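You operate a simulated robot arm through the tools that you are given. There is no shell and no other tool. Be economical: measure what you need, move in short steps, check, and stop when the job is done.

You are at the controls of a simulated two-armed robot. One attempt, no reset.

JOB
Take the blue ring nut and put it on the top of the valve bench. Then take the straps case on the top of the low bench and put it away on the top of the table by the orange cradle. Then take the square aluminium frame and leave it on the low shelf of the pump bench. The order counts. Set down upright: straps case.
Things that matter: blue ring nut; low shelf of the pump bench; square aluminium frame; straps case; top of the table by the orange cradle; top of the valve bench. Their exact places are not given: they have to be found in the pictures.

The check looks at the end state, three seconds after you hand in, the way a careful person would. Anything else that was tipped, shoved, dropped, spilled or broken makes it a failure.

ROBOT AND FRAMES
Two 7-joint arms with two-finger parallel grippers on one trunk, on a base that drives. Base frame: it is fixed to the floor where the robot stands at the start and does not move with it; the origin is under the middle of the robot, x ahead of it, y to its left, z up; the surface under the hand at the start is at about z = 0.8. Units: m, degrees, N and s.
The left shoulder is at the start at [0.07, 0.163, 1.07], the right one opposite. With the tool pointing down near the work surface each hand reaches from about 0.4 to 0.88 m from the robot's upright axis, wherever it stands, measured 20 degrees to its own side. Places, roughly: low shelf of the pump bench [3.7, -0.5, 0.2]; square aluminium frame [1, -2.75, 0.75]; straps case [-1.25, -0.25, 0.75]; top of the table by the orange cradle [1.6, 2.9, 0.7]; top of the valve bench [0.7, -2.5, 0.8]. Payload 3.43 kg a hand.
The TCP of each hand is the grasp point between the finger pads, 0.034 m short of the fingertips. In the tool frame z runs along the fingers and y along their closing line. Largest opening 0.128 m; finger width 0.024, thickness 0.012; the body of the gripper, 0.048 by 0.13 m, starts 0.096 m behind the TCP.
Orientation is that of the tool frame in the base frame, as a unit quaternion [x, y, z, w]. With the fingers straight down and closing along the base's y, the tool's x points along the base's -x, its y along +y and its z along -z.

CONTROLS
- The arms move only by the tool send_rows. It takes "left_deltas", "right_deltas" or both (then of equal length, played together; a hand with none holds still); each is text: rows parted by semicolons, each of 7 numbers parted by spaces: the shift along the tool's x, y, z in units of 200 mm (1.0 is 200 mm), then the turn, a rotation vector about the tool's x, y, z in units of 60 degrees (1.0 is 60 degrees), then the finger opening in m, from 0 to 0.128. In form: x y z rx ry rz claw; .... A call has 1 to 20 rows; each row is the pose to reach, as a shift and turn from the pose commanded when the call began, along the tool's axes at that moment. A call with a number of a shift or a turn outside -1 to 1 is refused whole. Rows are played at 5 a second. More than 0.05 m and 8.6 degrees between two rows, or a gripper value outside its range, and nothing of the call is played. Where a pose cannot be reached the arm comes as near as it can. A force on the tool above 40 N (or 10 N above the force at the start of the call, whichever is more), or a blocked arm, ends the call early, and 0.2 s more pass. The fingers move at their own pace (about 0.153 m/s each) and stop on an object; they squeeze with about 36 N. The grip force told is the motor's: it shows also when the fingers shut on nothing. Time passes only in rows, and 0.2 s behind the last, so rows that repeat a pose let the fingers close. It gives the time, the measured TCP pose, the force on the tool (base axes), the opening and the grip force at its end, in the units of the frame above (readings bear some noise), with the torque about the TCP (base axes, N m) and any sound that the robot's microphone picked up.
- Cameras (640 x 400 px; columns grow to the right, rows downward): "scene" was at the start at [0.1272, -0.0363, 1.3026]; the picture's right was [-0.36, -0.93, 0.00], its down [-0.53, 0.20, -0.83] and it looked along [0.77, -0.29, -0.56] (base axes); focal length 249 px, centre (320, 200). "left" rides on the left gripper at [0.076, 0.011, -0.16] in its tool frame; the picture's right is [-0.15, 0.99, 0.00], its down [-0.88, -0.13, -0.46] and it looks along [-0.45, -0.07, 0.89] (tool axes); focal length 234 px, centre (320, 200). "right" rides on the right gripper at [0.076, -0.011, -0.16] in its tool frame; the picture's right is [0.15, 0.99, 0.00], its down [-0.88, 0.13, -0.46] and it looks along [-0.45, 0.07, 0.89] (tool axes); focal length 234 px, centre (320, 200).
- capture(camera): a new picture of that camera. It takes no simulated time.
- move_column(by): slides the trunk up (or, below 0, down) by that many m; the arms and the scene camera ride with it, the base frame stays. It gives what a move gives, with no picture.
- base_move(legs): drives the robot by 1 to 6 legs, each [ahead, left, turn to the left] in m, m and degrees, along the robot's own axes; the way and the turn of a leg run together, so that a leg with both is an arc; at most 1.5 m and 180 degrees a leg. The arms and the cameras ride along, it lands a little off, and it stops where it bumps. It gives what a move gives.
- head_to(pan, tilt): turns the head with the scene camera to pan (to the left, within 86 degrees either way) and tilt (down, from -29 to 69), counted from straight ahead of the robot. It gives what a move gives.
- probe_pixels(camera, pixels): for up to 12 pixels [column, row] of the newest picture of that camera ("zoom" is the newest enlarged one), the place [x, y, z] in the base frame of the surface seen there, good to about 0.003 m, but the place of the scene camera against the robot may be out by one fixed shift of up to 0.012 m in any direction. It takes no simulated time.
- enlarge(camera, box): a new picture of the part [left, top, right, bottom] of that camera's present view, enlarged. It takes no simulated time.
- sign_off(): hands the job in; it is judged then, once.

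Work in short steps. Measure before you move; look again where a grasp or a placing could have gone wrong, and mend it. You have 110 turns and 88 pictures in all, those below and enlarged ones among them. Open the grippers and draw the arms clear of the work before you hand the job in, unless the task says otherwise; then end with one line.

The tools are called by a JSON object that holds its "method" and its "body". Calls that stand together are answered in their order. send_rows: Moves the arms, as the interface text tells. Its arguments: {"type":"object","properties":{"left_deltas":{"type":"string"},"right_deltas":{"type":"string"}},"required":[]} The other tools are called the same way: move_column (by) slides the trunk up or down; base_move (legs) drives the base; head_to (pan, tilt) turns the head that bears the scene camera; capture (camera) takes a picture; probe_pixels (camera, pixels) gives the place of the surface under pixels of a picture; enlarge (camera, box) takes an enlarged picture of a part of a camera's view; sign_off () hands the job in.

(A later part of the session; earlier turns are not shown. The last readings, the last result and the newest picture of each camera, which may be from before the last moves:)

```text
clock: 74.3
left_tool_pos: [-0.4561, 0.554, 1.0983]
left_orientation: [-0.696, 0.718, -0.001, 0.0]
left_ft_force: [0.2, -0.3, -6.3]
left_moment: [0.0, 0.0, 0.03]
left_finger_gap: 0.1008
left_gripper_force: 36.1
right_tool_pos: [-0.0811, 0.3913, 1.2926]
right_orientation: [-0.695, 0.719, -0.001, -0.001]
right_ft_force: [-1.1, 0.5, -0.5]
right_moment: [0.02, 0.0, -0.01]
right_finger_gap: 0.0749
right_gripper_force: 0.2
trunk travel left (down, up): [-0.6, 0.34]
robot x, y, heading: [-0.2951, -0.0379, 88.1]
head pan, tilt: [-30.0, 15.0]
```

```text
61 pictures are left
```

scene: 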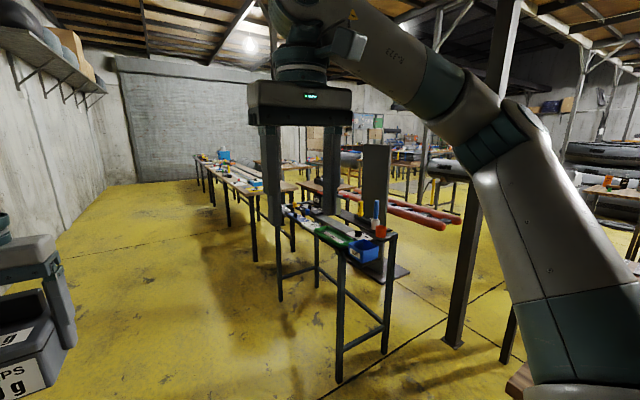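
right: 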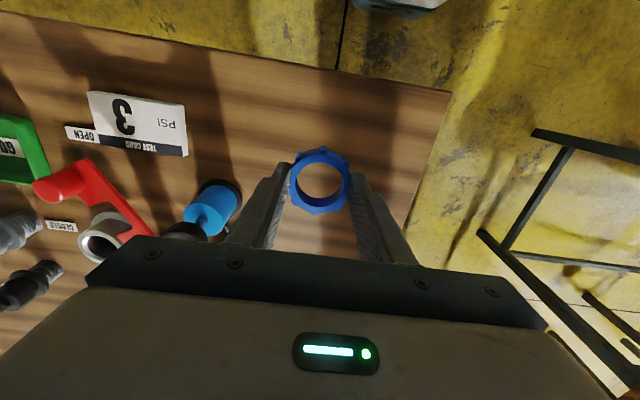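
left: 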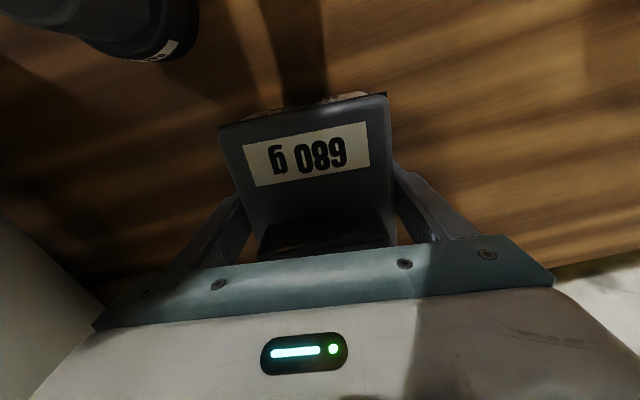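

I'll probe the tables ahead to map them against the given (1.6, 2.9) place.

{"method": "probe_pixels", "body": {"camera": "scene", "pixels": [[245, 187], [215, 160], [305, 185], [360, 245], [285, 208], [270, 182], [397, 225], [405, 205], [290, 163], [470, 170], [440, 222], [400, 285]]}}

{"method": "enlarge", "body": {"camera": "scene", "box": [190, 130, 510, 290]}}

```text
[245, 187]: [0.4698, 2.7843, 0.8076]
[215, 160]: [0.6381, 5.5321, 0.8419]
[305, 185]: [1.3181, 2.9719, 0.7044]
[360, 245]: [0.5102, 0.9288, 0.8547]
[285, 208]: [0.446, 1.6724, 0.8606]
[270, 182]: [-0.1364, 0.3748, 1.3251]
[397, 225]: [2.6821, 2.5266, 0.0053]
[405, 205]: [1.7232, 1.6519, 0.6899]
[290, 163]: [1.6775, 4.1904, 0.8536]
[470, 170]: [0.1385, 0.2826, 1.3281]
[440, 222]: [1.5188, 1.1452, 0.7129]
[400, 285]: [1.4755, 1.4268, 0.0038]
```

```text
2.00 times, centred on (350, 210) of scene
```

zoom: 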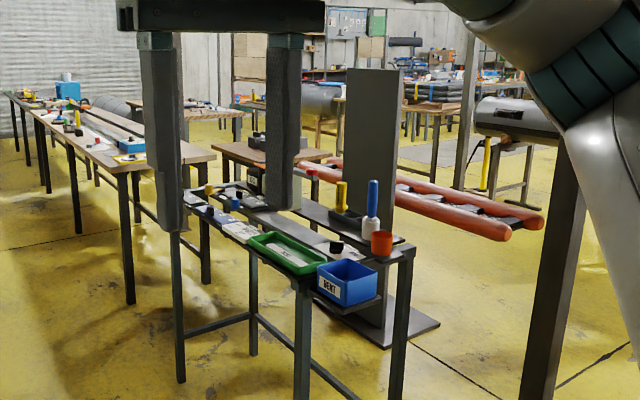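

The low wooden table around (1.3,2.97,0.70) next to the orange tubes matches. I'll drive up the aisle to get a better view of the gaps.

{"method": "base_move", "body": {"legs": [[1.4, 0.1, 0], [0.2, 0, -30]]}}

{"method": "head_to", "body": {"pan": -20, "tilt": 25}}

{"method": "capture", "body": {"camera": "scene"}}

```text
clock: 82.6
left_tool_pos: [-0.1294, 2.1176, 1.0989]
left_orientation: [-0.483, 0.875, 0.0, 0.0]
left_ft_force: [0.4, -0.3, -6.6]
left_moment: [0.02, -0.01, 0.03]
left_finger_gap: 0.1003
left_gripper_force: 35.9
right_tool_pos: [0.1111, 1.7872, 1.292]
right_orientation: [-0.483, 0.875, 0.0, -0.001]
right_ft_force: [-0.1, 0.2, -0.2]
right_moment: [0.01, 0.03, -0.02]
right_finger_gap: 0.0751
right_gripper_force: 0.0
trunk travel left (down, up): [-0.6, 0.34]
robot x, y, heading: [-0.2918, 1.5228, 57.6]
head pan, tilt: [-30.0, 15.0]
```

```text
clock: 83.3
left_tool_pos: [-0.1289, 2.1179, 1.0979]
left_orientation: [-0.483, 0.876, -0.001, -0.001]
left_ft_force: [-0.4, -0.3, -6.6]
left_moment: [-0.03, 0.03, -0.02]
left_finger_gap: 0.1002
left_gripper_force: 36.3
right_tool_pos: [0.1119, 1.7884, 1.2926]
right_orientation: [-0.482, 0.876, 0.0, -0.001]
right_ft_force: [-0.2, -0.5, -0.1]
right_moment: [0.01, 0.02, 0.01]
right_finger_gap: 0.075
right_gripper_force: 0.0
trunk travel left (down, up): [-0.6, 0.34]
robot x, y, heading: [-0.2872, 1.5222, 57.9]
head pan, tilt: [-20.0, 25.0]
```

```text
59 pictures are left
```

scene: 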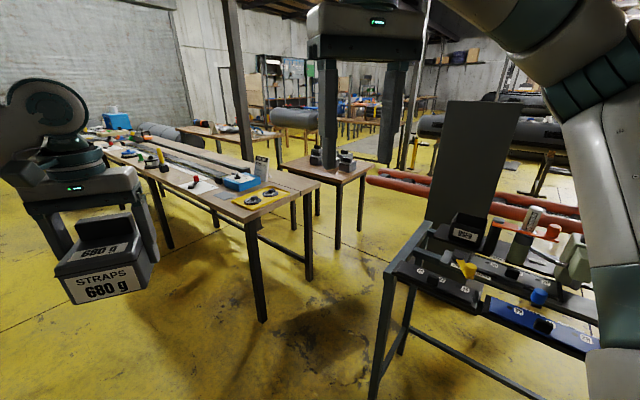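

Clear view: the small wooden table at (320,170) beside the orange tubes. I'll probe table edges and the gap between the benches.

{"method": "probe_pixels", "body": {"camera": "scene", "pixels": [[336, 182], [366, 168], [290, 162], [315, 187], [245, 216], [262, 318], [390, 268], [425, 225], [338, 245], [372, 180], [358, 228], [385, 360]]}}

{"method": "enlarge", "body": {"camera": "scene", "box": [210, 110, 410, 250]}}

```text
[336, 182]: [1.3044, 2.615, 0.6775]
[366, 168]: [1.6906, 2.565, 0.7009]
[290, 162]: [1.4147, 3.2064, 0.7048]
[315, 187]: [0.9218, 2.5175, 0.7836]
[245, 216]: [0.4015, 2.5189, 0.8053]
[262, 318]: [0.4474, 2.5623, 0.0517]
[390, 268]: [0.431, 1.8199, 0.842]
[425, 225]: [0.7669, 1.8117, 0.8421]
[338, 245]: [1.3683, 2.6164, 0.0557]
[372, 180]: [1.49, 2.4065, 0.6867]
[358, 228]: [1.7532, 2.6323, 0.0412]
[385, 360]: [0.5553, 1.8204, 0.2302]
```

```text
2.86 times, centred on (310, 180) of scene
```

zoom: 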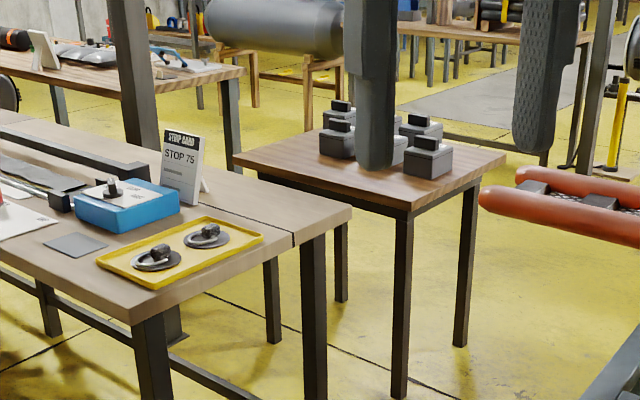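

The table top spans about x 1.3–1.85, y 2.57–3.2 at z 0.70, with several boxes in the middle. The gap between benches is y 1.82–2.52; I need the robot's base size, which I'll look at with a hand camera.

{"method": "head_to", "body": {"pan": -20, "tilt": 69}}

{"method": "capture", "body": {"camera": "scene"}}

{"method": "capture", "body": {"camera": "right"}}

```text
clock: 84.5
left_tool_pos: [-0.1297, 2.1174, 1.0985]
left_orientation: [-0.483, 0.875, -0.001, -0.001]
left_ft_force: [0.0, -0.7, -6.3]
left_moment: [-0.02, -0.02, 0.01]
left_finger_gap: 0.1005
left_gripper_force: 35.5
right_tool_pos: [0.1114, 1.7871, 1.2914]
right_orientation: [-0.483, 0.876, 0.0, 0.001]
right_ft_force: [0.5, 0.5, -0.4]
right_moment: [0.01, 0.02, -0.03]
right_finger_gap: 0.0747
right_gripper_force: 0.0
trunk travel left (down, up): [-0.6, 0.34]
robot x, y, heading: [-0.2905, 1.5229, 57.8]
head pan, tilt: [-20.0, 68.8]
```

```text
57 pictures are left
```

scene: 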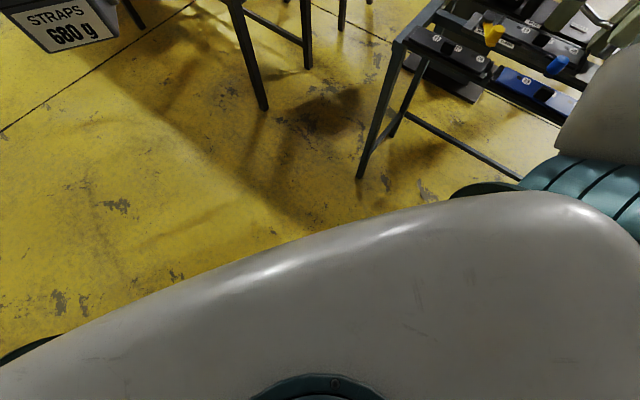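

```text
56 pictures are left
```

right: 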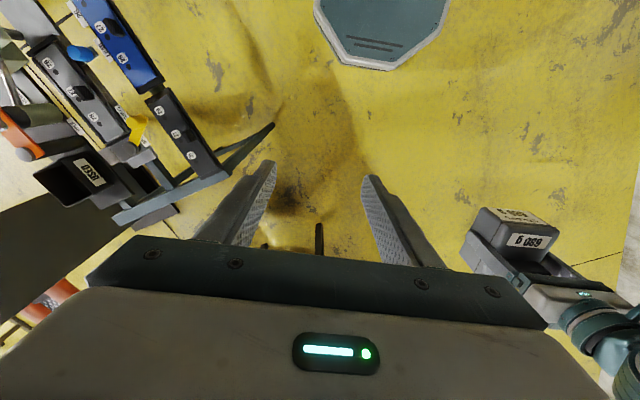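

The octagonal base front is visible at (380,30) in the right camera. I'll probe its rim.

{"method": "probe_pixels", "body": {"camera": "right", "pixels": [[342, 62], [387, 68], [437, 30], [316, 12], [446, 4], [318, 30], [380, 50]]}}

```text
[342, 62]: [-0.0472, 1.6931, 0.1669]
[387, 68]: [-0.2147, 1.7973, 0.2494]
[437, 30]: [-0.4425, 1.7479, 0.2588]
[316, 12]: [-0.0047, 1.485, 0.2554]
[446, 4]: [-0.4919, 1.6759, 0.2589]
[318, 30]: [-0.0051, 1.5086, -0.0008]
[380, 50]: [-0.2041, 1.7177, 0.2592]
```

Base half-width is about 0.27, so the 0.70 m gap allows passing at y ≈ 2.17. I'll line up with it, facing +x, and check the tall black plate.

{"method": "base_move", "body": {"legs": [[0.35, 0.3, 0], [0, 0, -57.5]]}}

{"method": "head_to", "body": {"pan": -15, "tilt": 25}}

{"method": "capture", "body": {"camera": "scene"}}

```text
clock: 89.8
left_tool_pos: [0.236, 2.1782, 1.0976]
left_orientation: [-0.011, 1.0, 0.0, -0.001]
left_ft_force: [0.0, -0.5, -5.9]
left_moment: [0.01, -0.02, 0.04]
left_finger_gap: 0.1007
left_gripper_force: 35.6
right_tool_pos: [0.0926, 1.796, 1.2932]
right_orientation: [-0.01, 1.0, 0.0, 0.0]
right_ft_force: [-0.5, -0.2, -0.4]
right_moment: [-0.02, -0.03, -0.04]
right_finger_gap: 0.075
right_gripper_force: 0.1
trunk travel left (down, up): [-0.6, 0.34]
robot x, y, heading: [-0.3489, 1.9828, 0.9]
head pan, tilt: [-20.0, 68.8]
```

```text
clock: 90.9
left_tool_pos: [0.2366, 2.1781, 1.0988]
left_orientation: [-0.01, 1.0, 0.001, -0.001]
left_ft_force: [0.7, -0.5, -6.5]
left_moment: [-0.01, 0.02, 0.0]
left_finger_gap: 0.1003
left_gripper_force: 35.5
right_tool_pos: [0.0929, 1.7961, 1.2925]
right_orientation: [-0.009, 1.0, 0.0, 0.0]
right_ft_force: [0.5, 0.1, 0.1]
right_moment: [0.0, -0.01, -0.02]
right_finger_gap: 0.0751
right_gripper_force: 0.1
trunk travel left (down, up): [-0.6, 0.34]
robot x, y, heading: [-0.3489, 1.9837, 1.2]
head pan, tilt: [-15.0, 25.0]
```

```text
55 pictures are left
```

scene: 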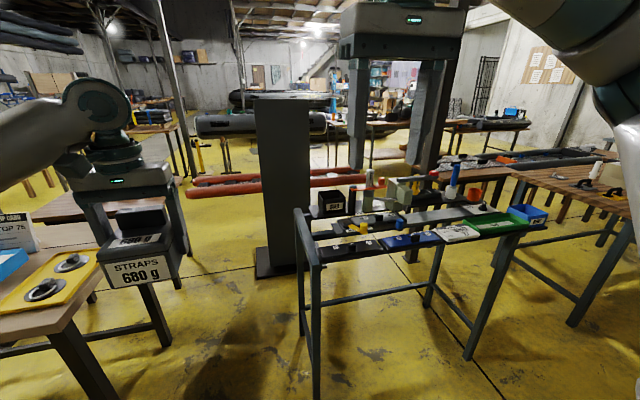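

I'll probe the standing black plate at (285,180), the green bench and the long bench edges.

{"method": "probe_pixels", "body": {"camera": "scene", "pixels": [[258, 200], [305, 160], [280, 105], [258, 272], [300, 265], [300, 215], [318, 260], [90, 300], [165, 340], [200, 188], [225, 195], [150, 205]]}}

```text
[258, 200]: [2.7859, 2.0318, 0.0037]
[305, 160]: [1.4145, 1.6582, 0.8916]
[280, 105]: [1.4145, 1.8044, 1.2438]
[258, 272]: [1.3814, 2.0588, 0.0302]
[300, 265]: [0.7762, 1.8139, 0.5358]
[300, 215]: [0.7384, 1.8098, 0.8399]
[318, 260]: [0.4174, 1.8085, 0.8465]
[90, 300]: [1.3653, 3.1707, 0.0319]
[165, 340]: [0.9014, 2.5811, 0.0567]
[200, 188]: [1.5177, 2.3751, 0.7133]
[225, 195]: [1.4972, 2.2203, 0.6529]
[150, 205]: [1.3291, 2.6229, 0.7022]
```

The gap to pass is y 1.82–2.52 up to x 0.9; the screen stands at x 1.41, y up to 2.06 at its foot. I'll align at y≈2.17 and check the landing before going in.

{"method": "base_move", "body": {"legs": [[0.15, 0.185, -1.2]]}}

```text
clock: 92.6
left_tool_pos: [0.3837, 2.3522, 1.0985]
left_orientation: [0.001, 1.0, 0.0, 0.0]
left_ft_force: [-0.9, 0.8, -6.6]
left_moment: [-0.03, 0.02, 0.0]
left_finger_gap: 0.1004
left_gripper_force: 36.7
right_tool_pos: [0.2315, 1.9717, 1.2932]
right_orientation: [0.001, 1.0, -0.001, 0.0]
right_ft_force: [0.1, 0.1, 0.3]
right_moment: [0.02, 0.01, 0.0]
right_finger_gap: 0.0751
right_gripper_force: 0.0
trunk travel left (down, up): [-0.6, 0.34]
robot x, y, heading: [-0.2058, 2.1705, -0.1]
head pan, tilt: [-15.0, 25.0]
```

Aligned at y 2.17, heading -0.1. I'll drive ahead in two legs to x ≈ 0.85.

{"method": "base_move", "body": {"legs": [[0.5, 0, 0], [0.55, 0, 0]]}}

{"method": "head_to", "body": {"pan": 40, "tilt": 35}}

{"method": "capture", "body": {"camera": "scene"}}

```text
clock: 98.3
left_tool_pos: [1.4291, 2.3633, 1.0987]
left_orientation: [-0.004, 1.0, 0.0, -0.001]
left_ft_force: [-0.4, 0.5, -6.5]
left_moment: [0.0, 0.03, 0.0]
left_finger_gap: 0.1001
left_gripper_force: 35.8
right_tool_pos: [1.2801, 1.9811, 1.2933]
right_orientation: [-0.004, 1.0, 0.0, 0.0]
right_ft_force: [0.3, 1.2, 0.2]
right_moment: [-0.01, -0.01, 0.0]
right_finger_gap: 0.075
right_gripper_force: 0.0
trunk travel left (down, up): [-0.6, 0.34]
robot x, y, heading: [0.8421, 2.1772, 0.5]
head pan, tilt: [-15.0, 25.0]
```

```text
clock: 99.6
left_tool_pos: [1.4289, 2.3634, 1.0986]
left_orientation: [-0.005, 1.0, 0.0, -0.001]
left_ft_force: [0.6, -0.4, -6.9]
left_moment: [0.02, 0.05, 0.02]
left_finger_gap: 0.1005
left_gripper_force: 35.7
right_tool_pos: [1.2808, 1.9809, 1.2939]
right_orientation: [-0.004, 1.0, 0.0, 0.0]
right_ft_force: [-0.5, -0.1, -0.2]
right_moment: [0.04, -0.02, 0.0]
right_finger_gap: 0.075
right_gripper_force: 0.0
trunk travel left (down, up): [-0.6, 0.34]
robot x, y, heading: [0.8397, 2.1742, 0.2]
head pan, tilt: [40.0, 35.0]
```

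```text
54 pictures are left
```

scene: 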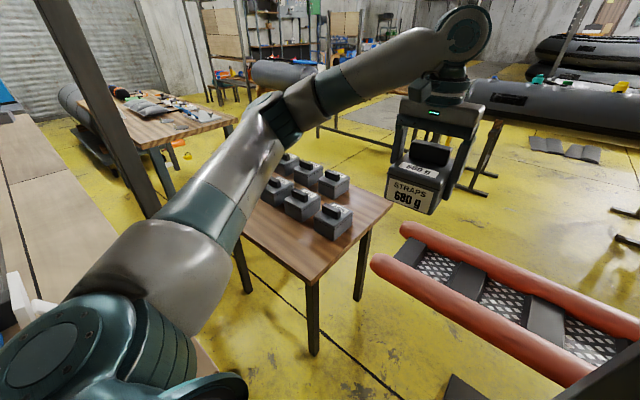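

The target table has a 2x3 group of boxes; there are free strips at (355,215) and front (280,245). I'll probe table corners and the boxes.

{"method": "probe_pixels", "body": {"camera": "scene", "pixels": [[387, 205], [310, 278], [245, 225], [345, 215], [330, 240], [352, 190], [352, 208], [280, 225], [320, 178], [350, 182], [300, 210], [365, 195]]}}

{"method": "enlarge", "body": {"camera": "scene", "box": [220, 140, 400, 290]}}

```text
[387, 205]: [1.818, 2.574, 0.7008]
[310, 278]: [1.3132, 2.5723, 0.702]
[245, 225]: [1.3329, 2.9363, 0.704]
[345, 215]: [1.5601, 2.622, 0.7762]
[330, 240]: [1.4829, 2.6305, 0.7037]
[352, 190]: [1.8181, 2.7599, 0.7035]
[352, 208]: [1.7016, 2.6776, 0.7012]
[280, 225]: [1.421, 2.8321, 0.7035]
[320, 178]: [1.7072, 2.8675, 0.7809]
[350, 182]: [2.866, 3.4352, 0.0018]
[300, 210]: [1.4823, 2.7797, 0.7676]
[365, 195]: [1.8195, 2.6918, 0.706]
```

```text
2.67 times, centred on (310, 215) of scene
```

zoom: 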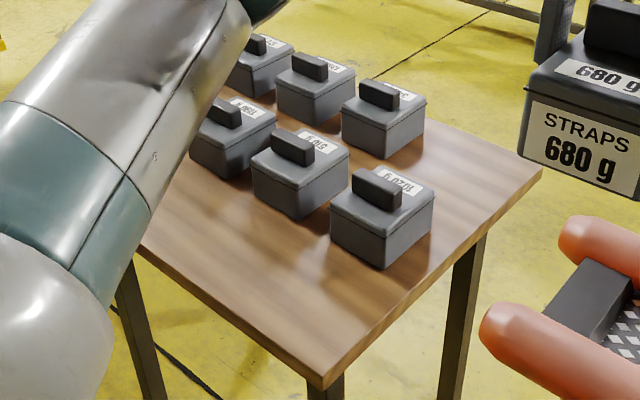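

I'll measure each box base to size the free areas.

{"method": "probe_pixels", "body": {"camera": "zoom", "pixels": [[385, 266], [332, 232], [432, 232], [298, 217], [254, 188], [237, 176], [192, 148], [383, 157], [343, 140], [423, 145], [320, 370], [150, 240]]}}

{"method": "probe_pixels", "body": {"camera": "zoom", "pixels": [[440, 215], [480, 220], [480, 180], [450, 160], [510, 170], [430, 180], [300, 290], [230, 240], [330, 310], [270, 260], [200, 200], [530, 170]]}}

```text
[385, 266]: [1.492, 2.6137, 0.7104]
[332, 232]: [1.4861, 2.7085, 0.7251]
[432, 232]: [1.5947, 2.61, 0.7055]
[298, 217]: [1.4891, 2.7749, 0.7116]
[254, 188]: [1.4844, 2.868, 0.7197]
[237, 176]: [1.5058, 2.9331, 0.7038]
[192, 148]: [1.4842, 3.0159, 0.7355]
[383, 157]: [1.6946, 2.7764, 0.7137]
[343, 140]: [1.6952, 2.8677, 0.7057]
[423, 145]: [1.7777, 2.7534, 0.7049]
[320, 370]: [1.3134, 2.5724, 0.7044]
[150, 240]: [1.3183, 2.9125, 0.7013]
```

```text
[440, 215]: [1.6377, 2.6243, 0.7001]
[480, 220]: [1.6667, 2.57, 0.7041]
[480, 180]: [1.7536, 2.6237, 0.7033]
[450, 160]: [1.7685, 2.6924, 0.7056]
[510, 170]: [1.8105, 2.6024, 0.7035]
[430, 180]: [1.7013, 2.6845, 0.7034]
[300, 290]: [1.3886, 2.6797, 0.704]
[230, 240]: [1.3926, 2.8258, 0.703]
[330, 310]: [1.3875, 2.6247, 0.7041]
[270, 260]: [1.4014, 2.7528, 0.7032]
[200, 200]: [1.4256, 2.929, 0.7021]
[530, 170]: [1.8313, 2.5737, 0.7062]
```

The west strip (x 1.31–1.485, y 2.57–3.05) fits the case with centre (1.395, 2.72) and the fingers free in y. I'll move the left hand there at height, in two calls.

{"method": "send_rows", "body": {"left_deltas": "0.02 0.2 0 0 0 0 0.07; 0.04 0.4 0 0 0 0 0.07; 0.06 0.6 0 0 0 0 0.07; 0.08 0.75 0 0 0 0 0.07; 0.085 0.9 0 0 0 0 0.07; 0.085 0.9 0 0 0 0 0.07"}}

{"method": "send_rows", "body": {"left_deltas": "0.02 0.2 0.1 0 0 0 0.07; 0.04 0.4 0.2 0 0 0 0.07; 0.06 0.6 0.3 0 0 0 0.07; 0.08 0.75 0.45 0 0 0 0.07; 0.085 0.88 0.6 0 0 0 0.07; 0.085 0.88 0.7 0 0 0 0.07; 0.085 0.88 0.7 0 0 0 0.07"}}

{"method": "capture", "body": {"camera": "left"}}

{"method": "capture", "body": {"camera": "scene"}}

```text
clock: 101.0
left_tool_pos: [1.4094, 2.5417, 1.1004]
left_orientation: [-0.003, 1.0, 0.001, 0.0]
left_ft_force: [1.0, 0.6, -7.0]
left_moment: [0.03, 0.03, -0.01]
left_finger_gap: 0.1005
left_gripper_force: 35.7
right_tool_pos: [1.2816, 1.9819, 1.2938]
right_orientation: [-0.004, 1.0, 0.0, 0.0]
right_ft_force: [0.5, -0.8, -0.1]
right_moment: [-0.02, 0.02, -0.03]
right_finger_gap: 0.0751
right_gripper_force: 0.0
trunk travel left (down, up): [-0.6, 0.34]
robot x, y, heading: [0.8393, 2.1754, 0.4]
head pan, tilt: [40.0, 35.0]
```

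```text
clock: 102.6
left_tool_pos: [1.3897, 2.72, 0.9592]
left_orientation: [-0.004, 1.0, 0.0, 0.0]
left_ft_force: [0.0, -0.2, -6.0]
left_moment: [-0.04, 0.01, 0.02]
left_finger_gap: 0.1004
left_gripper_force: 35.8
right_tool_pos: [1.2801, 1.9829, 1.2934]
right_orientation: [-0.003, 1.0, 0.0, 0.0]
right_ft_force: [-0.1, -0.3, -0.3]
right_moment: [0.0, 0.02, 0.01]
right_finger_gap: 0.0751
right_gripper_force: 0.0
trunk travel left (down, up): [-0.6, 0.34]
robot x, y, heading: [0.8424, 2.1757, 0.4]
head pan, tilt: [40.0, 35.0]
```

```text
52 pictures are left
```

left: 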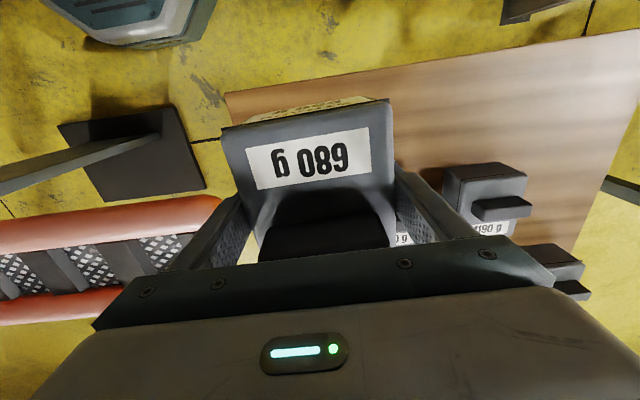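

```text
51 pictures are left
```

scene: 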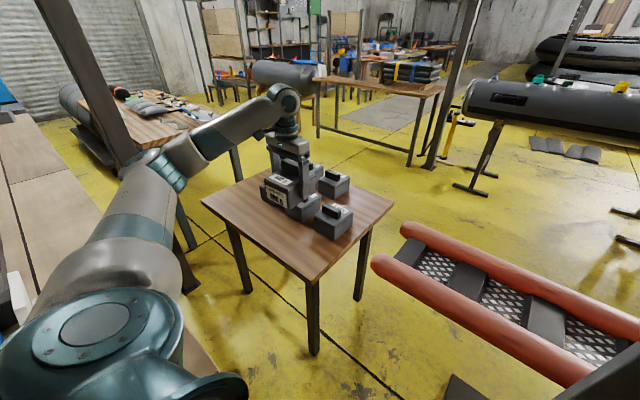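

Both views agree roughly. I'll check the table edge and box faces with the hand camera to remove the scene-camera shift.

{"method": "probe_pixels", "body": {"camera": "left", "pixels": [[230, 97], [430, 70], [480, 68], [445, 172], [525, 165], [448, 205], [480, 120], [385, 105], [228, 130], [262, 230], [550, 250]]}}

```text
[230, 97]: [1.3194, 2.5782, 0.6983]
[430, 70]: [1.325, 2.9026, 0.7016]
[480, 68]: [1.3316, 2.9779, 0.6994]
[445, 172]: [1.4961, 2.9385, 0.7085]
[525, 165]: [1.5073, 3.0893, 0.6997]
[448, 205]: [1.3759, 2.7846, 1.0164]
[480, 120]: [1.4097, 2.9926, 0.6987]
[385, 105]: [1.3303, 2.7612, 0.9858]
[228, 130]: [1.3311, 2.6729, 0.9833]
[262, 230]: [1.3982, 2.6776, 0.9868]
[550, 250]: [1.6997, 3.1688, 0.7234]
```

Hand camera gives edge x 1.317, box face x 1.493, top z 0.699. I'll shift +0.012 in x and descend to just above the surface.

{"method": "send_rows", "body": {"left_deltas": "-0.06 0 0.15 0 0 0 0.07; -0.06 0 0.35 0 0 0 0.07; -0.06 0 0.55 0 0 0 0.07; -0.06 0 0.75 0 0 0 0.07; -0.06 0 0.9 0 0 0 0.07; -0.06 0 0.98 0 0 0 0.07; -0.06 0 0.98 0 0 0 0.07"}}

{"method": "capture", "body": {"camera": "scene"}}

```text
clock: 104.2
left_tool_pos: [1.404, 2.7183, 0.7622]
left_orientation: [-0.004, 1.0, 0.0, -0.001]
left_ft_force: [0.7, 0.0, -5.7]
left_moment: [0.03, 0.0, 0.0]
left_finger_gap: 0.1004
left_gripper_force: 36.1
right_tool_pos: [1.2802, 1.9817, 1.2945]
right_orientation: [-0.004, 1.0, 0.001, 0.0]
right_ft_force: [0.1, -0.4, 0.8]
right_moment: [-0.02, 0.05, 0.02]
right_finger_gap: 0.075
right_gripper_force: 0.2
trunk travel left (down, up): [-0.6, 0.34]
robot x, y, heading: [0.8405, 2.1763, 0.3]
head pan, tilt: [40.0, 35.0]
```

```text
50 pictures are left
```

scene: 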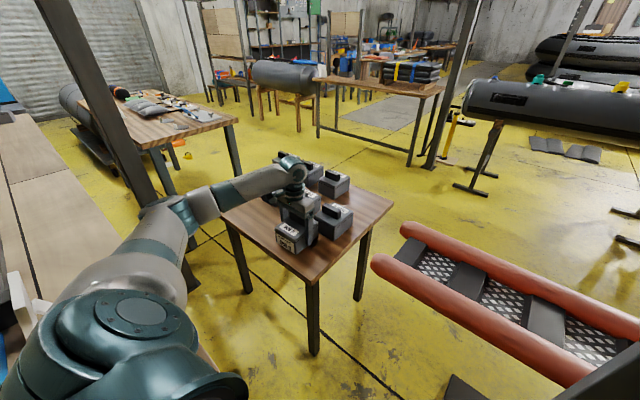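

TCP at 0.762, case bottom about 0.013 above the table. I'll lower slowly until contact.

{"method": "send_rows", "body": {"left_deltas": "0 0 0.02 0 0 0 0.07; 0 0 0.04 0 0 0 0.07; 0 0 0.055 0 0 0 0.07; 0 0 0.062 0 0 0 0.07; 0 0 0.062 0 0 0 0.07"}}

{"method": "probe_pixels", "body": {"camera": "scene", "pixels": [[110, 120], [135, 170], [185, 230], [165, 215], [145, 250]]}}

```text
clock: 105.4
left_tool_pos: [1.4027, 2.7189, 0.7494]
left_orientation: [-0.005, 1.0, 0.0, -0.001]
left_ft_force: [0.0, -0.4, -6.9]
left_moment: [0.0, 0.01, -0.01]
left_finger_gap: 0.1003
left_gripper_force: 36.2
right_tool_pos: [1.2805, 1.9818, 1.2925]
right_orientation: [-0.004, 1.0, 0.0, 0.0]
right_ft_force: [0.5, 0.5, -0.4]
right_moment: [0.02, -0.04, 0.03]
right_finger_gap: 0.0751
right_gripper_force: 0.0
trunk travel left (down, up): [-0.6, 0.34]
robot x, y, heading: [0.8433, 2.1741, 0.2]
head pan, tilt: [40.0, 35.0]
```

```text
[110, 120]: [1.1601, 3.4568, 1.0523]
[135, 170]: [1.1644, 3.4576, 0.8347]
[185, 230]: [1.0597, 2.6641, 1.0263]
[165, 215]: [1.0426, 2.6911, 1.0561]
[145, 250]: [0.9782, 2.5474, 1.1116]
```

Still full weight on the hand (−6.9 N). I'll lower in 1–2 mm steps.

{"method": "send_rows", "body": {"left_deltas": "0 0 0.007 0 0 0 0.07; 0 0 0.014 0 0 0 0.07; 0 0 0.014 0 0 0 0.07"}}

```text
clock: 106.2
left_tool_pos: [1.4042, 2.719, 0.7475]
left_orientation: [-0.004, 1.0, 0.0, 0.0]
left_ft_force: [0.8, -0.1, -6.1]
left_moment: [0.03, 0.09, -0.01]
left_finger_gap: 0.1003
left_gripper_force: 35.8
right_tool_pos: [1.2805, 1.9833, 1.2933]
right_orientation: [-0.003, 1.0, 0.0, 0.0]
right_ft_force: [0.0, -0.2, -0.6]
right_moment: [0.01, 0.01, -0.01]
right_finger_gap: 0.0752
right_gripper_force: 0.0
trunk travel left (down, up): [-0.6, 0.34]
robot x, y, heading: [0.8456, 2.1749, 0.6]
head pan, tilt: [40.0, 35.0]
```

{"method": "send_rows", "body": {"left_deltas": "0 0 0.007 0 0 0 0.07; 0 0 0.014 0 0 0 0.07; 0 0 0.014 0 0 0 0.07"}}

```text
clock: 107.0
left_tool_pos: [1.4038, 2.7188, 0.7465]
left_orientation: [-0.004, 1.0, 0.001, 0.001]
left_ft_force: [1.2, 4.6, 9.7]
left_moment: [-0.69, 0.9, -0.14]
left_finger_gap: 0.1003
left_gripper_force: 35.5
right_tool_pos: [1.2792, 1.9818, 1.2935]
right_orientation: [-0.003, 1.0, 0.0, 0.0]
right_ft_force: [-0.4, 0.4, 0.2]
right_moment: [-0.03, 0.04, -0.01]
right_finger_gap: 0.0748
right_gripper_force: 0.0
trunk travel left (down, up): [-0.6, 0.34]
robot x, y, heading: [0.8413, 2.175, 0.3]
head pan, tilt: [40.0, 35.0]
```

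Contact made (+9.7 N). I'll open, let it settle and rise straight up.

{"method": "send_rows", "body": {"left_deltas": "0 0 0 0 0 0 0.128; 0 0 0 0 0 0 0.128; 0 0 0 0 0 0 0.128; 0 0 -0.1 0 0 0 0.128; 0 0 -0.3 0 0 0 0.128; 0 0 -0.5 0 0 0 0.128; 0 0 -0.7 0 0 0 0.128; 0 0 -0.9 0 0 0 0.128; 0 0 -1 0 0 0 0.128; 0 0 -1 0 0 0 0.128"}}

{"method": "capture", "body": {"camera": "left"}}

```text
clock: 109.2
left_tool_pos: [1.4044, 2.7177, 0.9448]
left_orientation: [-0.004, 1.0, 0.0, 0.0]
left_ft_force: [0.7, 0.9, 0.1]
left_moment: [-0.02, 0.02, 0.02]
left_finger_gap: 0.1282
left_gripper_force: 0.1
right_tool_pos: [1.2802, 1.9818, 1.2928]
right_orientation: [-0.003, 1.0, -0.001, 0.0]
right_ft_force: [0.0, -0.6, 0.2]
right_moment: [0.05, 0.01, 0.01]
right_finger_gap: 0.0748
right_gripper_force: 0.1
trunk travel left (down, up): [-0.6, 0.34]
robot x, y, heading: [0.8406, 2.1754, 0.4]
head pan, tilt: [40.0, 35.0]
```

```text
49 pictures are left
```

left: 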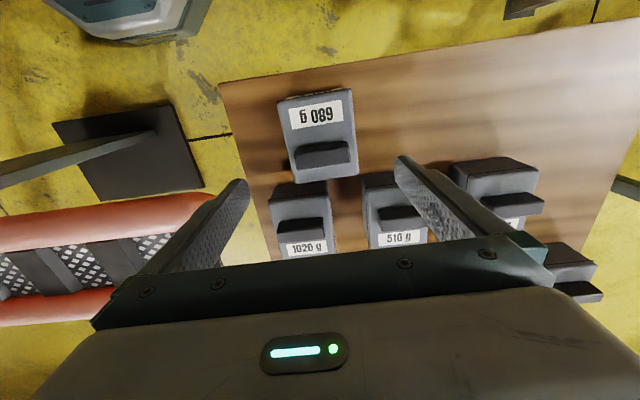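

The case stands upright at (318,135), clear of the other boxes. I'll draw the left arm up and back in front of the robot.

{"method": "send_rows", "body": {"left_deltas": "0 -0.1 -0.2 0 0 0 0.128; 0 -0.25 -0.4 0 0 0 0.128; 0 -0.4 -0.6 0 0 0 0.128; 0.1 -0.55 -0.75 0 0 0 0.128; 0.2 -0.75 -0.8 0 0 0 0.128; 0.3 -0.95 -0.8 0 0 0 0.128; 0.3 -0.95 -0.8 0 0 0 0.128"}}

{"method": "send_rows", "body": {"left_deltas": "0.1 -0.2 0 0 0 0 0.1; 0.2 -0.4 0 0 0 0 0.1; 0.3 -0.6 0 0 0 0 0.1; 0.4 -0.8 0 0 0 0 0.1; 0.5 -0.8 0 0 0 0 0.1; 0.5 -0.8 0 0 0 0 0.1"}}

{"method": "capture", "body": {"camera": "scene"}}

```text
clock: 110.8
left_tool_pos: [1.3462, 2.5277, 1.106]
left_orientation: [-0.004, 1.0, 0.001, 0.0]
left_ft_force: [0.6, 0.0, 0.6]
left_moment: [-0.01, 0.0, -0.02]
left_finger_gap: 0.1281
left_gripper_force: 0.1
right_tool_pos: [1.28, 1.9827, 1.2929]
right_orientation: [-0.004, 1.0, 0.0, 0.0]
right_ft_force: [-0.2, 0.3, 0.1]
right_moment: [-0.01, -0.01, 0.0]
right_finger_gap: 0.0752
right_gripper_force: 0.1
trunk travel left (down, up): [-0.6, 0.34]
robot x, y, heading: [0.8397, 2.1749, 0.1]
head pan, tilt: [40.0, 35.0]
```

```text
clock: 112.2
left_tool_pos: [1.2458, 2.3661, 1.1057]
left_orientation: [-0.004, 1.0, 0.0, -0.001]
left_ft_force: [0.1, 0.0, 0.7]
left_moment: [0.04, 0.04, 0.01]
left_finger_gap: 0.0999
left_gripper_force: 0.2
right_tool_pos: [1.2804, 1.9804, 1.2929]
right_orientation: [-0.004, 1.0, -0.001, 0.0]
right_ft_force: [-0.5, 0.6, 0.1]
right_moment: [0.05, 0.0, 0.01]
right_finger_gap: 0.0752
right_gripper_force: 0.0
trunk travel left (down, up): [-0.6, 0.34]
robot x, y, heading: [0.8377, 2.1761, 0.8]
head pan, tilt: [40.0, 35.0]
```

```text
48 pictures are left
```

scene: 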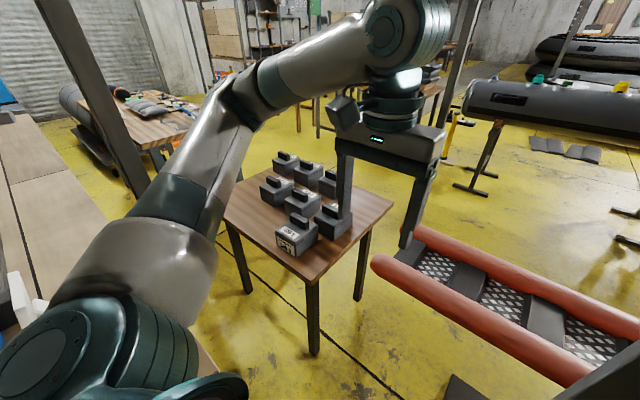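

The case is well placed at (298,240). Before leaving, I'll look toward the pump bench (bearing about -43°) to plan how the frame must be set down.

{"method": "head_to", "body": {"pan": -45, "tilt": 15}}

{"method": "capture", "body": {"camera": "scene"}}

```text
clock: 113.8
left_tool_pos: [1.2447, 2.3662, 1.1051]
left_orientation: [-0.005, 1.0, 0.0, 0.0]
left_ft_force: [-0.8, -0.5, 0.2]
left_moment: [0.0, -0.02, 0.01]
left_finger_gap: 0.0999
left_gripper_force: 0.0
right_tool_pos: [1.2805, 1.9817, 1.2918]
right_orientation: [-0.004, 1.0, 0.0, -0.001]
right_ft_force: [0.1, 0.1, -0.7]
right_moment: [0.01, 0.02, -0.01]
right_finger_gap: 0.0749
right_gripper_force: 0.1
trunk travel left (down, up): [-0.6, 0.34]
robot x, y, heading: [0.8376, 2.1787, 0.5]
head pan, tilt: [-45.0, 15.0]
```

```text
47 pictures are left
```

scene: 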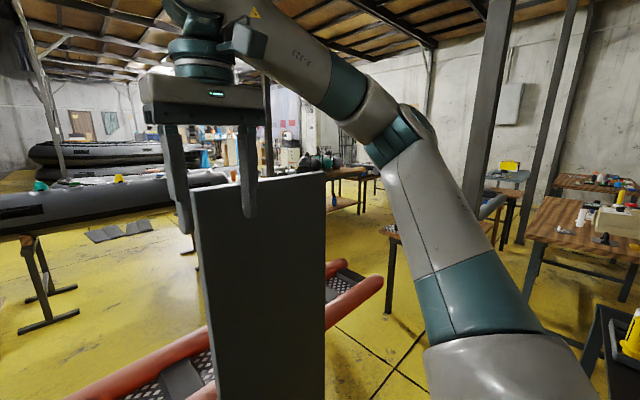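

The bench at (345,180) with dark domes may be the pump bench. I'll enlarge and probe.

{"method": "enlarge", "body": {"camera": "scene", "box": [280, 130, 420, 230]}}

{"method": "probe_pixels", "body": {"camera": "zoom", "pixels": [[330, 170], [270, 320], [400, 190], [350, 240], [230, 300], [300, 340], [440, 280], [560, 200], [300, 290]]}}

```text
4.00 times, centred on (350, 180) of scene
```

zoom: 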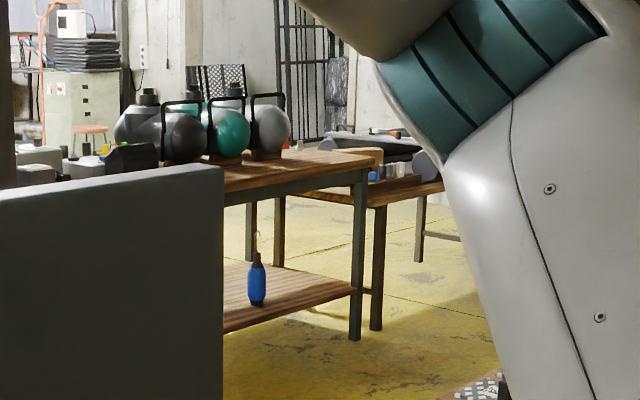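

```text
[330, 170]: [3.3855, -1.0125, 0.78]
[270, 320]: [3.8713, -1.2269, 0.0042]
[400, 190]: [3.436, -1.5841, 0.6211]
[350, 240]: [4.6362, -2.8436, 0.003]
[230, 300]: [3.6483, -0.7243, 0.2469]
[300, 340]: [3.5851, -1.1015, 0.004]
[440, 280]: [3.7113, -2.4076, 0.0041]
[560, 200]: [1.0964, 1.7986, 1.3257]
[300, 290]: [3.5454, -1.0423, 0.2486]
```

The pump bench's low shelf is at z ≈ 0.248 under a top at ~0.78, so the frame must go in from the side. Now I'll back out of the gap and drive sideways down the aisle to the valve bench.

{"method": "base_move", "body": {"legs": [[-0.55, 0, -0.5], [-0.6, 0, 0]]}}

{"method": "base_move", "body": {"legs": [[0, -1.4, 0], [0, -1.4, 0]]}}

```text
clock: 120.0
left_tool_pos: [0.0983, 2.3709, 1.106]
left_orientation: [0.016, 1.0, 0.0, 0.0]
left_ft_force: [-0.9, 0.0, 0.1]
left_moment: [0.0, -0.01, -0.01]
left_finger_gap: 0.1
left_gripper_force: 0.0
right_tool_pos: [0.1166, 1.9844, 1.2939]
right_orientation: [0.018, 1.0, 0.0, 0.001]
right_ft_force: [-0.2, 0.4, 0.1]
right_moment: [0.04, 0.0, 0.02]
right_finger_gap: 0.075
right_gripper_force: 0.1
trunk travel left (down, up): [-0.6, 0.34]
robot x, y, heading: [-0.3132, 2.1977, -1.9]
head pan, tilt: [-45.0, 15.0]
```

```text
clock: 133.5
left_tool_pos: [-0.0328, -0.4231, 1.1065]
left_orientation: [0.026, 1.0, 0.0, 0.0]
left_ft_force: [0.2, -0.3, 0.0]
left_moment: [0.0, 0.02, 0.01]
left_finger_gap: 0.1
left_gripper_force: 0.1
right_tool_pos: [-0.0222, -0.8102, 1.2937]
right_orientation: [0.027, 1.0, -0.001, 0.0]
right_ft_force: [1.1, 0.1, -0.3]
right_moment: [0.0, 0.04, 0.02]
right_finger_gap: 0.075
right_gripper_force: 0.1
trunk travel left (down, up): [-0.6, 0.34]
robot x, y, heading: [-0.4456, -0.589, -3.0]
head pan, tilt: [-45.0, 15.0]
```

Position (-0.446,-0.589), heading -3°. I'll correct heading and continue to y ≈ -2.5, then look at the frame.

{"method": "base_move", "body": {"legs": [[0.15, 0, 3], [0, -1.0, 0], [0, -0.95, 0]]}}

{"method": "head_to", "body": {"pan": -10, "tilt": 30}}

{"method": "capture", "body": {"camera": "scene"}}

```text
clock: 144.1
left_tool_pos: [0.1071, -2.3361, 1.1054]
left_orientation: [-0.002, 1.0, 0.0, 0.001]
left_ft_force: [0.0, 0.4, -0.4]
left_moment: [0.01, 0.0, 0.0]
left_finger_gap: 0.0998
left_gripper_force: 0.0
right_tool_pos: [0.1407, -2.721, 1.2932]
right_orientation: [-0.003, 1.0, 0.0, 0.0]
right_ft_force: [0.4, -0.3, 0.1]
right_moment: [0.03, -0.01, 0.01]
right_finger_gap: 0.0749
right_gripper_force: 0.0
trunk travel left (down, up): [-0.6, 0.34]
robot x, y, heading: [-0.2969, -2.5246, 0.4]
head pan, tilt: [-45.0, 15.0]
```

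```text
clock: 145.1
left_tool_pos: [0.1077, -2.336, 1.1056]
left_orientation: [-0.002, 1.0, 0.0, 0.0]
left_ft_force: [0.3, -0.5, 0.5]
left_moment: [0.01, -0.03, 0.01]
left_finger_gap: 0.1004
left_gripper_force: 0.0
right_tool_pos: [0.1414, -2.7226, 1.2931]
right_orientation: [-0.003, 1.0, 0.0, 0.001]
right_ft_force: [-0.1, 0.6, 0.5]
right_moment: [-0.04, -0.01, 0.01]
right_finger_gap: 0.0752
right_gripper_force: 0.1
trunk travel left (down, up): [-0.6, 0.34]
robot x, y, heading: [-0.2973, -2.5243, 0.2]
head pan, tilt: [-10.0, 30.0]
```

```text
45 pictures are left
```

scene: 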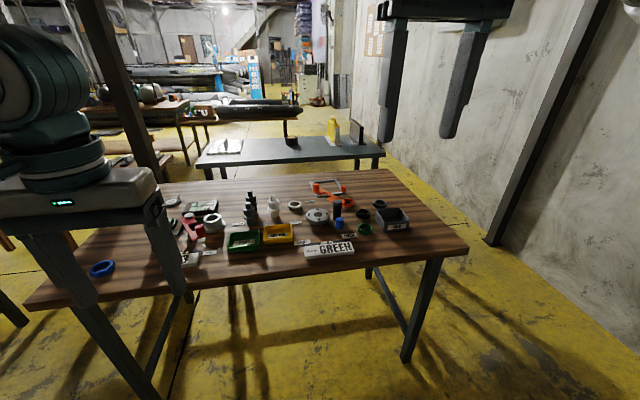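

Nut at (102,268) undisturbed; the frame is at about (327,187), near the orange lever. I'll enlarge and probe.

{"method": "enlarge", "body": {"camera": "scene", "box": [230, 165, 430, 275]}}

{"method": "probe_pixels", "body": {"camera": "zoom", "pixels": [[250, 52], [368, 45], [256, 72], [290, 95], [300, 47], [330, 95], [285, 70], [400, 115], [340, 140], [360, 60], [270, 93], [380, 80]]}}

```text
3.20 times, centred on (330, 220) of scene
```

zoom: 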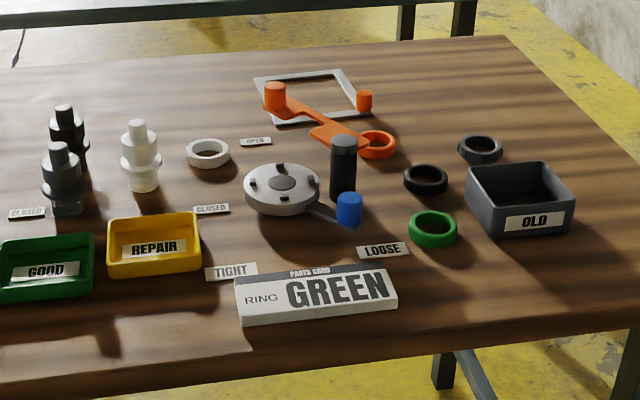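

```text
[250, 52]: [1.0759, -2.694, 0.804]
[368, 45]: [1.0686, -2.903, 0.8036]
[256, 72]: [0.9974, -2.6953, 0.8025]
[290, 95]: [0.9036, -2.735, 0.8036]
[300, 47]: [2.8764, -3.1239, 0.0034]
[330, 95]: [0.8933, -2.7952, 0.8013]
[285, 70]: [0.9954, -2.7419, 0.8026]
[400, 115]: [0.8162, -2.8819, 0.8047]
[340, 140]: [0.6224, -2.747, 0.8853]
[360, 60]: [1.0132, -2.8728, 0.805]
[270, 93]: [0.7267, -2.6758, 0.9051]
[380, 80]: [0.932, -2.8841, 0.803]
```

I need a view from above. I'll drive 0.33 m closer and use the right hand camera over the bench at height.

{"method": "base_move", "body": {"legs": [[0.33, 0, 0]]}}

{"method": "send_rows", "body": {"right_deltas": "-0.2 0 0 0 0 0 0.1; -0.4 0 0 0 0 0 0.1; -0.6 0 0 0 0 0 0.1; -0.8 0 0 0 0 0 0.1; -1 0 0 0 0 0 0.1; -1 0 0.1 0 0 0 0.1; -1 0 0.3 0 0 0 0.1; -1 0 0.5 0 0 0 0.1; -1 0 0.5 0 0 0 0.1"}}

{"method": "capture", "body": {"camera": "right"}}

{"method": "capture", "body": {"camera": "scene"}}

```text
clock: 147.3
left_tool_pos: [0.4319, -2.3365, 1.1057]
left_orientation: [-0.001, 1.0, 0.0, 0.0]
left_ft_force: [-0.2, 0.8, -0.5]
left_moment: [-0.03, 0.0, -0.03]
left_finger_gap: 0.1001
left_gripper_force: 0.0
right_tool_pos: [0.4635, -2.7231, 1.294]
right_orientation: [0.0, 1.0, 0.0, 0.0]
right_ft_force: [0.3, 0.6, 0.1]
right_moment: [-0.03, 0.01, -0.01]
right_finger_gap: 0.0751
right_gripper_force: 0.1
trunk travel left (down, up): [-0.6, 0.34]
robot x, y, heading: [0.0256, -2.526, 0.2]
head pan, tilt: [-10.0, 30.0]
```

```text
clock: 149.3
left_tool_pos: [0.4305, -2.337, 1.1074]
left_orientation: [0.0, 1.0, 0.0, 0.0]
left_ft_force: [0.1, 0.5, -0.8]
left_moment: [0.0, -0.04, 0.03]
left_finger_gap: 0.0999
left_gripper_force: 0.0
right_tool_pos: [0.6624, -2.722, 1.1934]
right_orientation: [0.0, 1.0, -0.001, 0.0]
right_ft_force: [-1.0, 0.3, -0.3]
right_moment: [0.01, -0.05, -0.01]
right_finger_gap: 0.1002
right_gripper_force: 0.0
trunk travel left (down, up): [-0.6, 0.34]
robot x, y, heading: [0.0259, -2.5235, -0.3]
head pan, tilt: [-10.0, 30.0]
```

```text
43 pictures are left
```

right: 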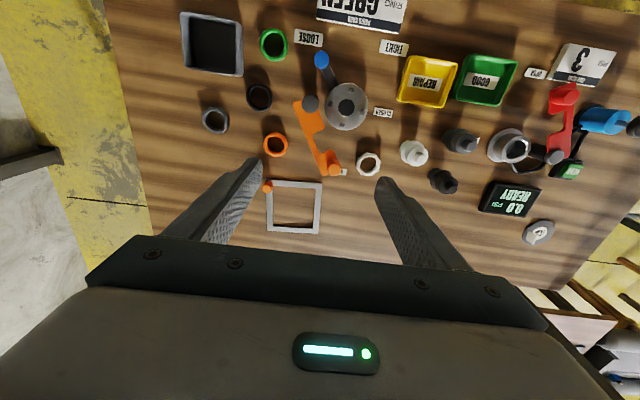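

```text
42 pictures are left
```

scene: 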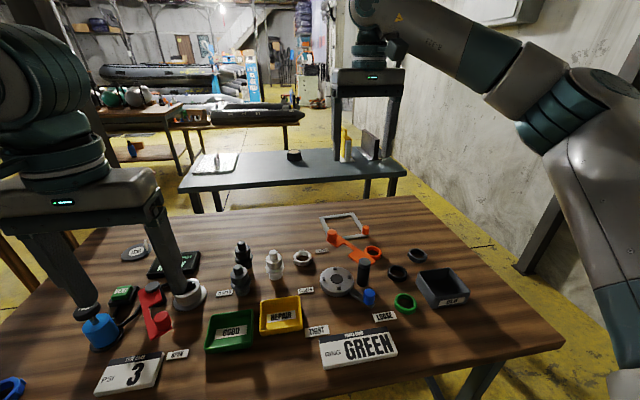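

From above the frame at (295,207) is free of the lever, but a small orange piece at (267,186) sits at its corner. I'll enlarge and probe.

{"method": "enlarge", "body": {"camera": "right", "box": [230, 145, 360, 245]}}

{"method": "probe_pixels", "body": {"camera": "right", "pixels": [[270, 184], [319, 185], [317, 231], [271, 229], [295, 184], [295, 230], [269, 208], [319, 208], [266, 184], [295, 205], [330, 165], [369, 163]]}}

```text
4.00 times, centred on (295, 195) of right
```

zoom: 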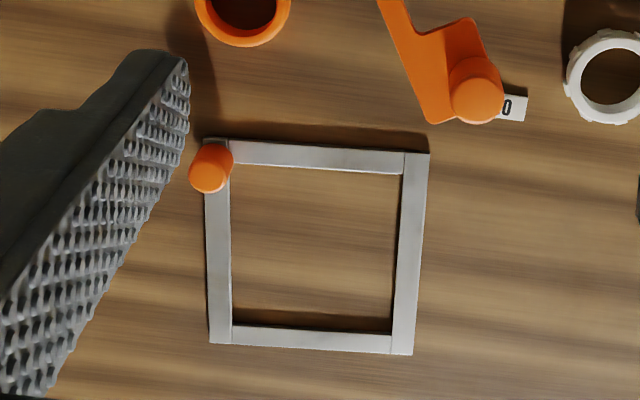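

```text
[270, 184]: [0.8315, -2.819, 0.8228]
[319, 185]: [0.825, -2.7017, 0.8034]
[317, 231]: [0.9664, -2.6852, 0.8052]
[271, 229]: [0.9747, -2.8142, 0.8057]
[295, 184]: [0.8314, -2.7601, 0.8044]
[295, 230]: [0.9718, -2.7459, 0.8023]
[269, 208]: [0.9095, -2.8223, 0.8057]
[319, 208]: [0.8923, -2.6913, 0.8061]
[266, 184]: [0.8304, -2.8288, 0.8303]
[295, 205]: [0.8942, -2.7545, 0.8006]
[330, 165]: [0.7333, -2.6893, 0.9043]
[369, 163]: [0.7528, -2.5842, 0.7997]
```

The orange knob stands on or against the frame's near-right corner (0.83,-2.825), top z ≈ 0.83. I need a closer look before touching anything, so I'll lower the right hand.

{"method": "send_rows", "body": {"right_deltas": "-0.1 -0.1 0.15 0 0 0 0.1; -0.1 -0.1 0.35 0 0 0 0.1; -0.1 -0.1 0.55 0 0 0 0.1; -0.1 -0.1 0.7 0 0 0 0.1; -0.1 -0.1 0.7 0 0 0 0.1"}}

{"method": "enlarge", "body": {"camera": "right", "box": [210, 130, 370, 250]}}

{"method": "enlarge", "body": {"camera": "scene", "box": [300, 200, 400, 270]}}

```text
clock: 150.5
left_tool_pos: [0.4313, -2.3381, 1.1071]
left_orientation: [0.0, 1.0, 0.0, 0.0]
left_ft_force: [0.1, 0.1, 0.5]
left_moment: [-0.02, 0.0, -0.02]
left_finger_gap: 0.1
left_gripper_force: 0.1
right_tool_pos: [0.6831, -2.7403, 1.0521]
right_orientation: [0.0, 1.0, 0.0, 0.001]
right_ft_force: [-0.4, 0.6, -0.3]
right_moment: [-0.02, -0.03, -0.02]
right_finger_gap: 0.1
right_gripper_force: 0.0
trunk travel left (down, up): [-0.6, 0.34]
robot x, y, heading: [0.0281, -2.5258, 0.0]
head pan, tilt: [-10.0, 30.0]
```

```text
3.33 times, centred on (290, 190) of right
```

zoom: 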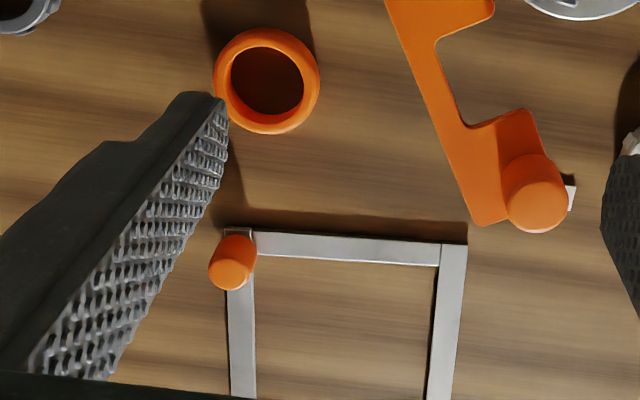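

```text
5.71 times, centred on (350, 235) of scene
```

zoom: 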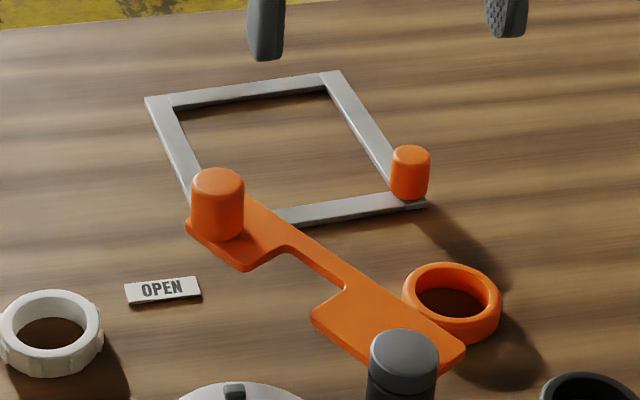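

The knob stands exactly on the frame's corner; it might be a fixed marker/handle or a loose piece. I'll measure it and the bars precisely from here.

{"method": "capture", "body": {"camera": "right"}}

{"method": "probe_pixels", "body": {"camera": "right", "pixels": [[279, 209], [274, 210], [284, 210], [282, 203], [341, 205], [346, 205], [310, 204], [282, 235], [345, 235], [277, 214], [372, 190], [343, 225]]}}

```text
38 pictures are left
```

right: 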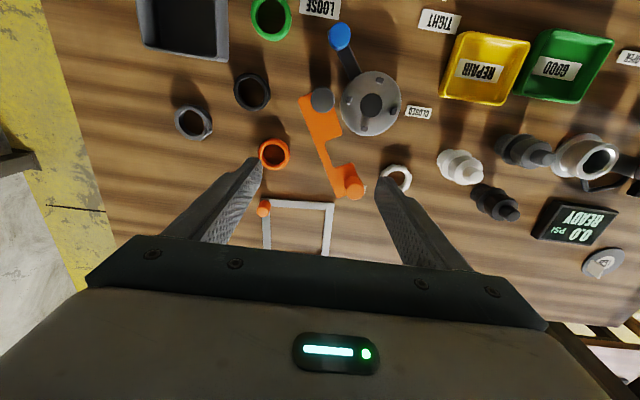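

```text
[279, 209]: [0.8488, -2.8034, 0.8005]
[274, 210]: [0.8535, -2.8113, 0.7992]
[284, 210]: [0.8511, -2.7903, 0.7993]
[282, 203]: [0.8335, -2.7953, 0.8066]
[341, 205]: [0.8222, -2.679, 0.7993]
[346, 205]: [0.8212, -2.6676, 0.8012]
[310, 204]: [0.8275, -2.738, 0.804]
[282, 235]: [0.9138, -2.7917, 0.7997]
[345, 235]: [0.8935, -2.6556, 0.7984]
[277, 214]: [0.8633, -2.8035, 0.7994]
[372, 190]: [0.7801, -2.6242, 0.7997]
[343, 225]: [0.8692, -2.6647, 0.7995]
```

Knob is at (263,208) in this picture. I'll re-probe it and the bars.

{"method": "probe_pixels", "body": {"camera": "right", "pixels": [[263, 212], [263, 209], [260, 210], [267, 210], [265, 203], [331, 207], [325, 240], [329, 222], [267, 235], [300, 205], [333, 205], [266, 225]]}}

```text
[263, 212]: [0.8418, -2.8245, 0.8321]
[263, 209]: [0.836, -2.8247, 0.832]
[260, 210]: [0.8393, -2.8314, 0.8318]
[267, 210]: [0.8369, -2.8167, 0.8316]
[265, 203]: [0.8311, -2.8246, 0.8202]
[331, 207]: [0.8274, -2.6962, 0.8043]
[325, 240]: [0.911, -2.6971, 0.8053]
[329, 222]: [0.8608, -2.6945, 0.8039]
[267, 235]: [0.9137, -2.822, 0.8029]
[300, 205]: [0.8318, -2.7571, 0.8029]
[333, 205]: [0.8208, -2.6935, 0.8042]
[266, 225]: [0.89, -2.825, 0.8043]
```

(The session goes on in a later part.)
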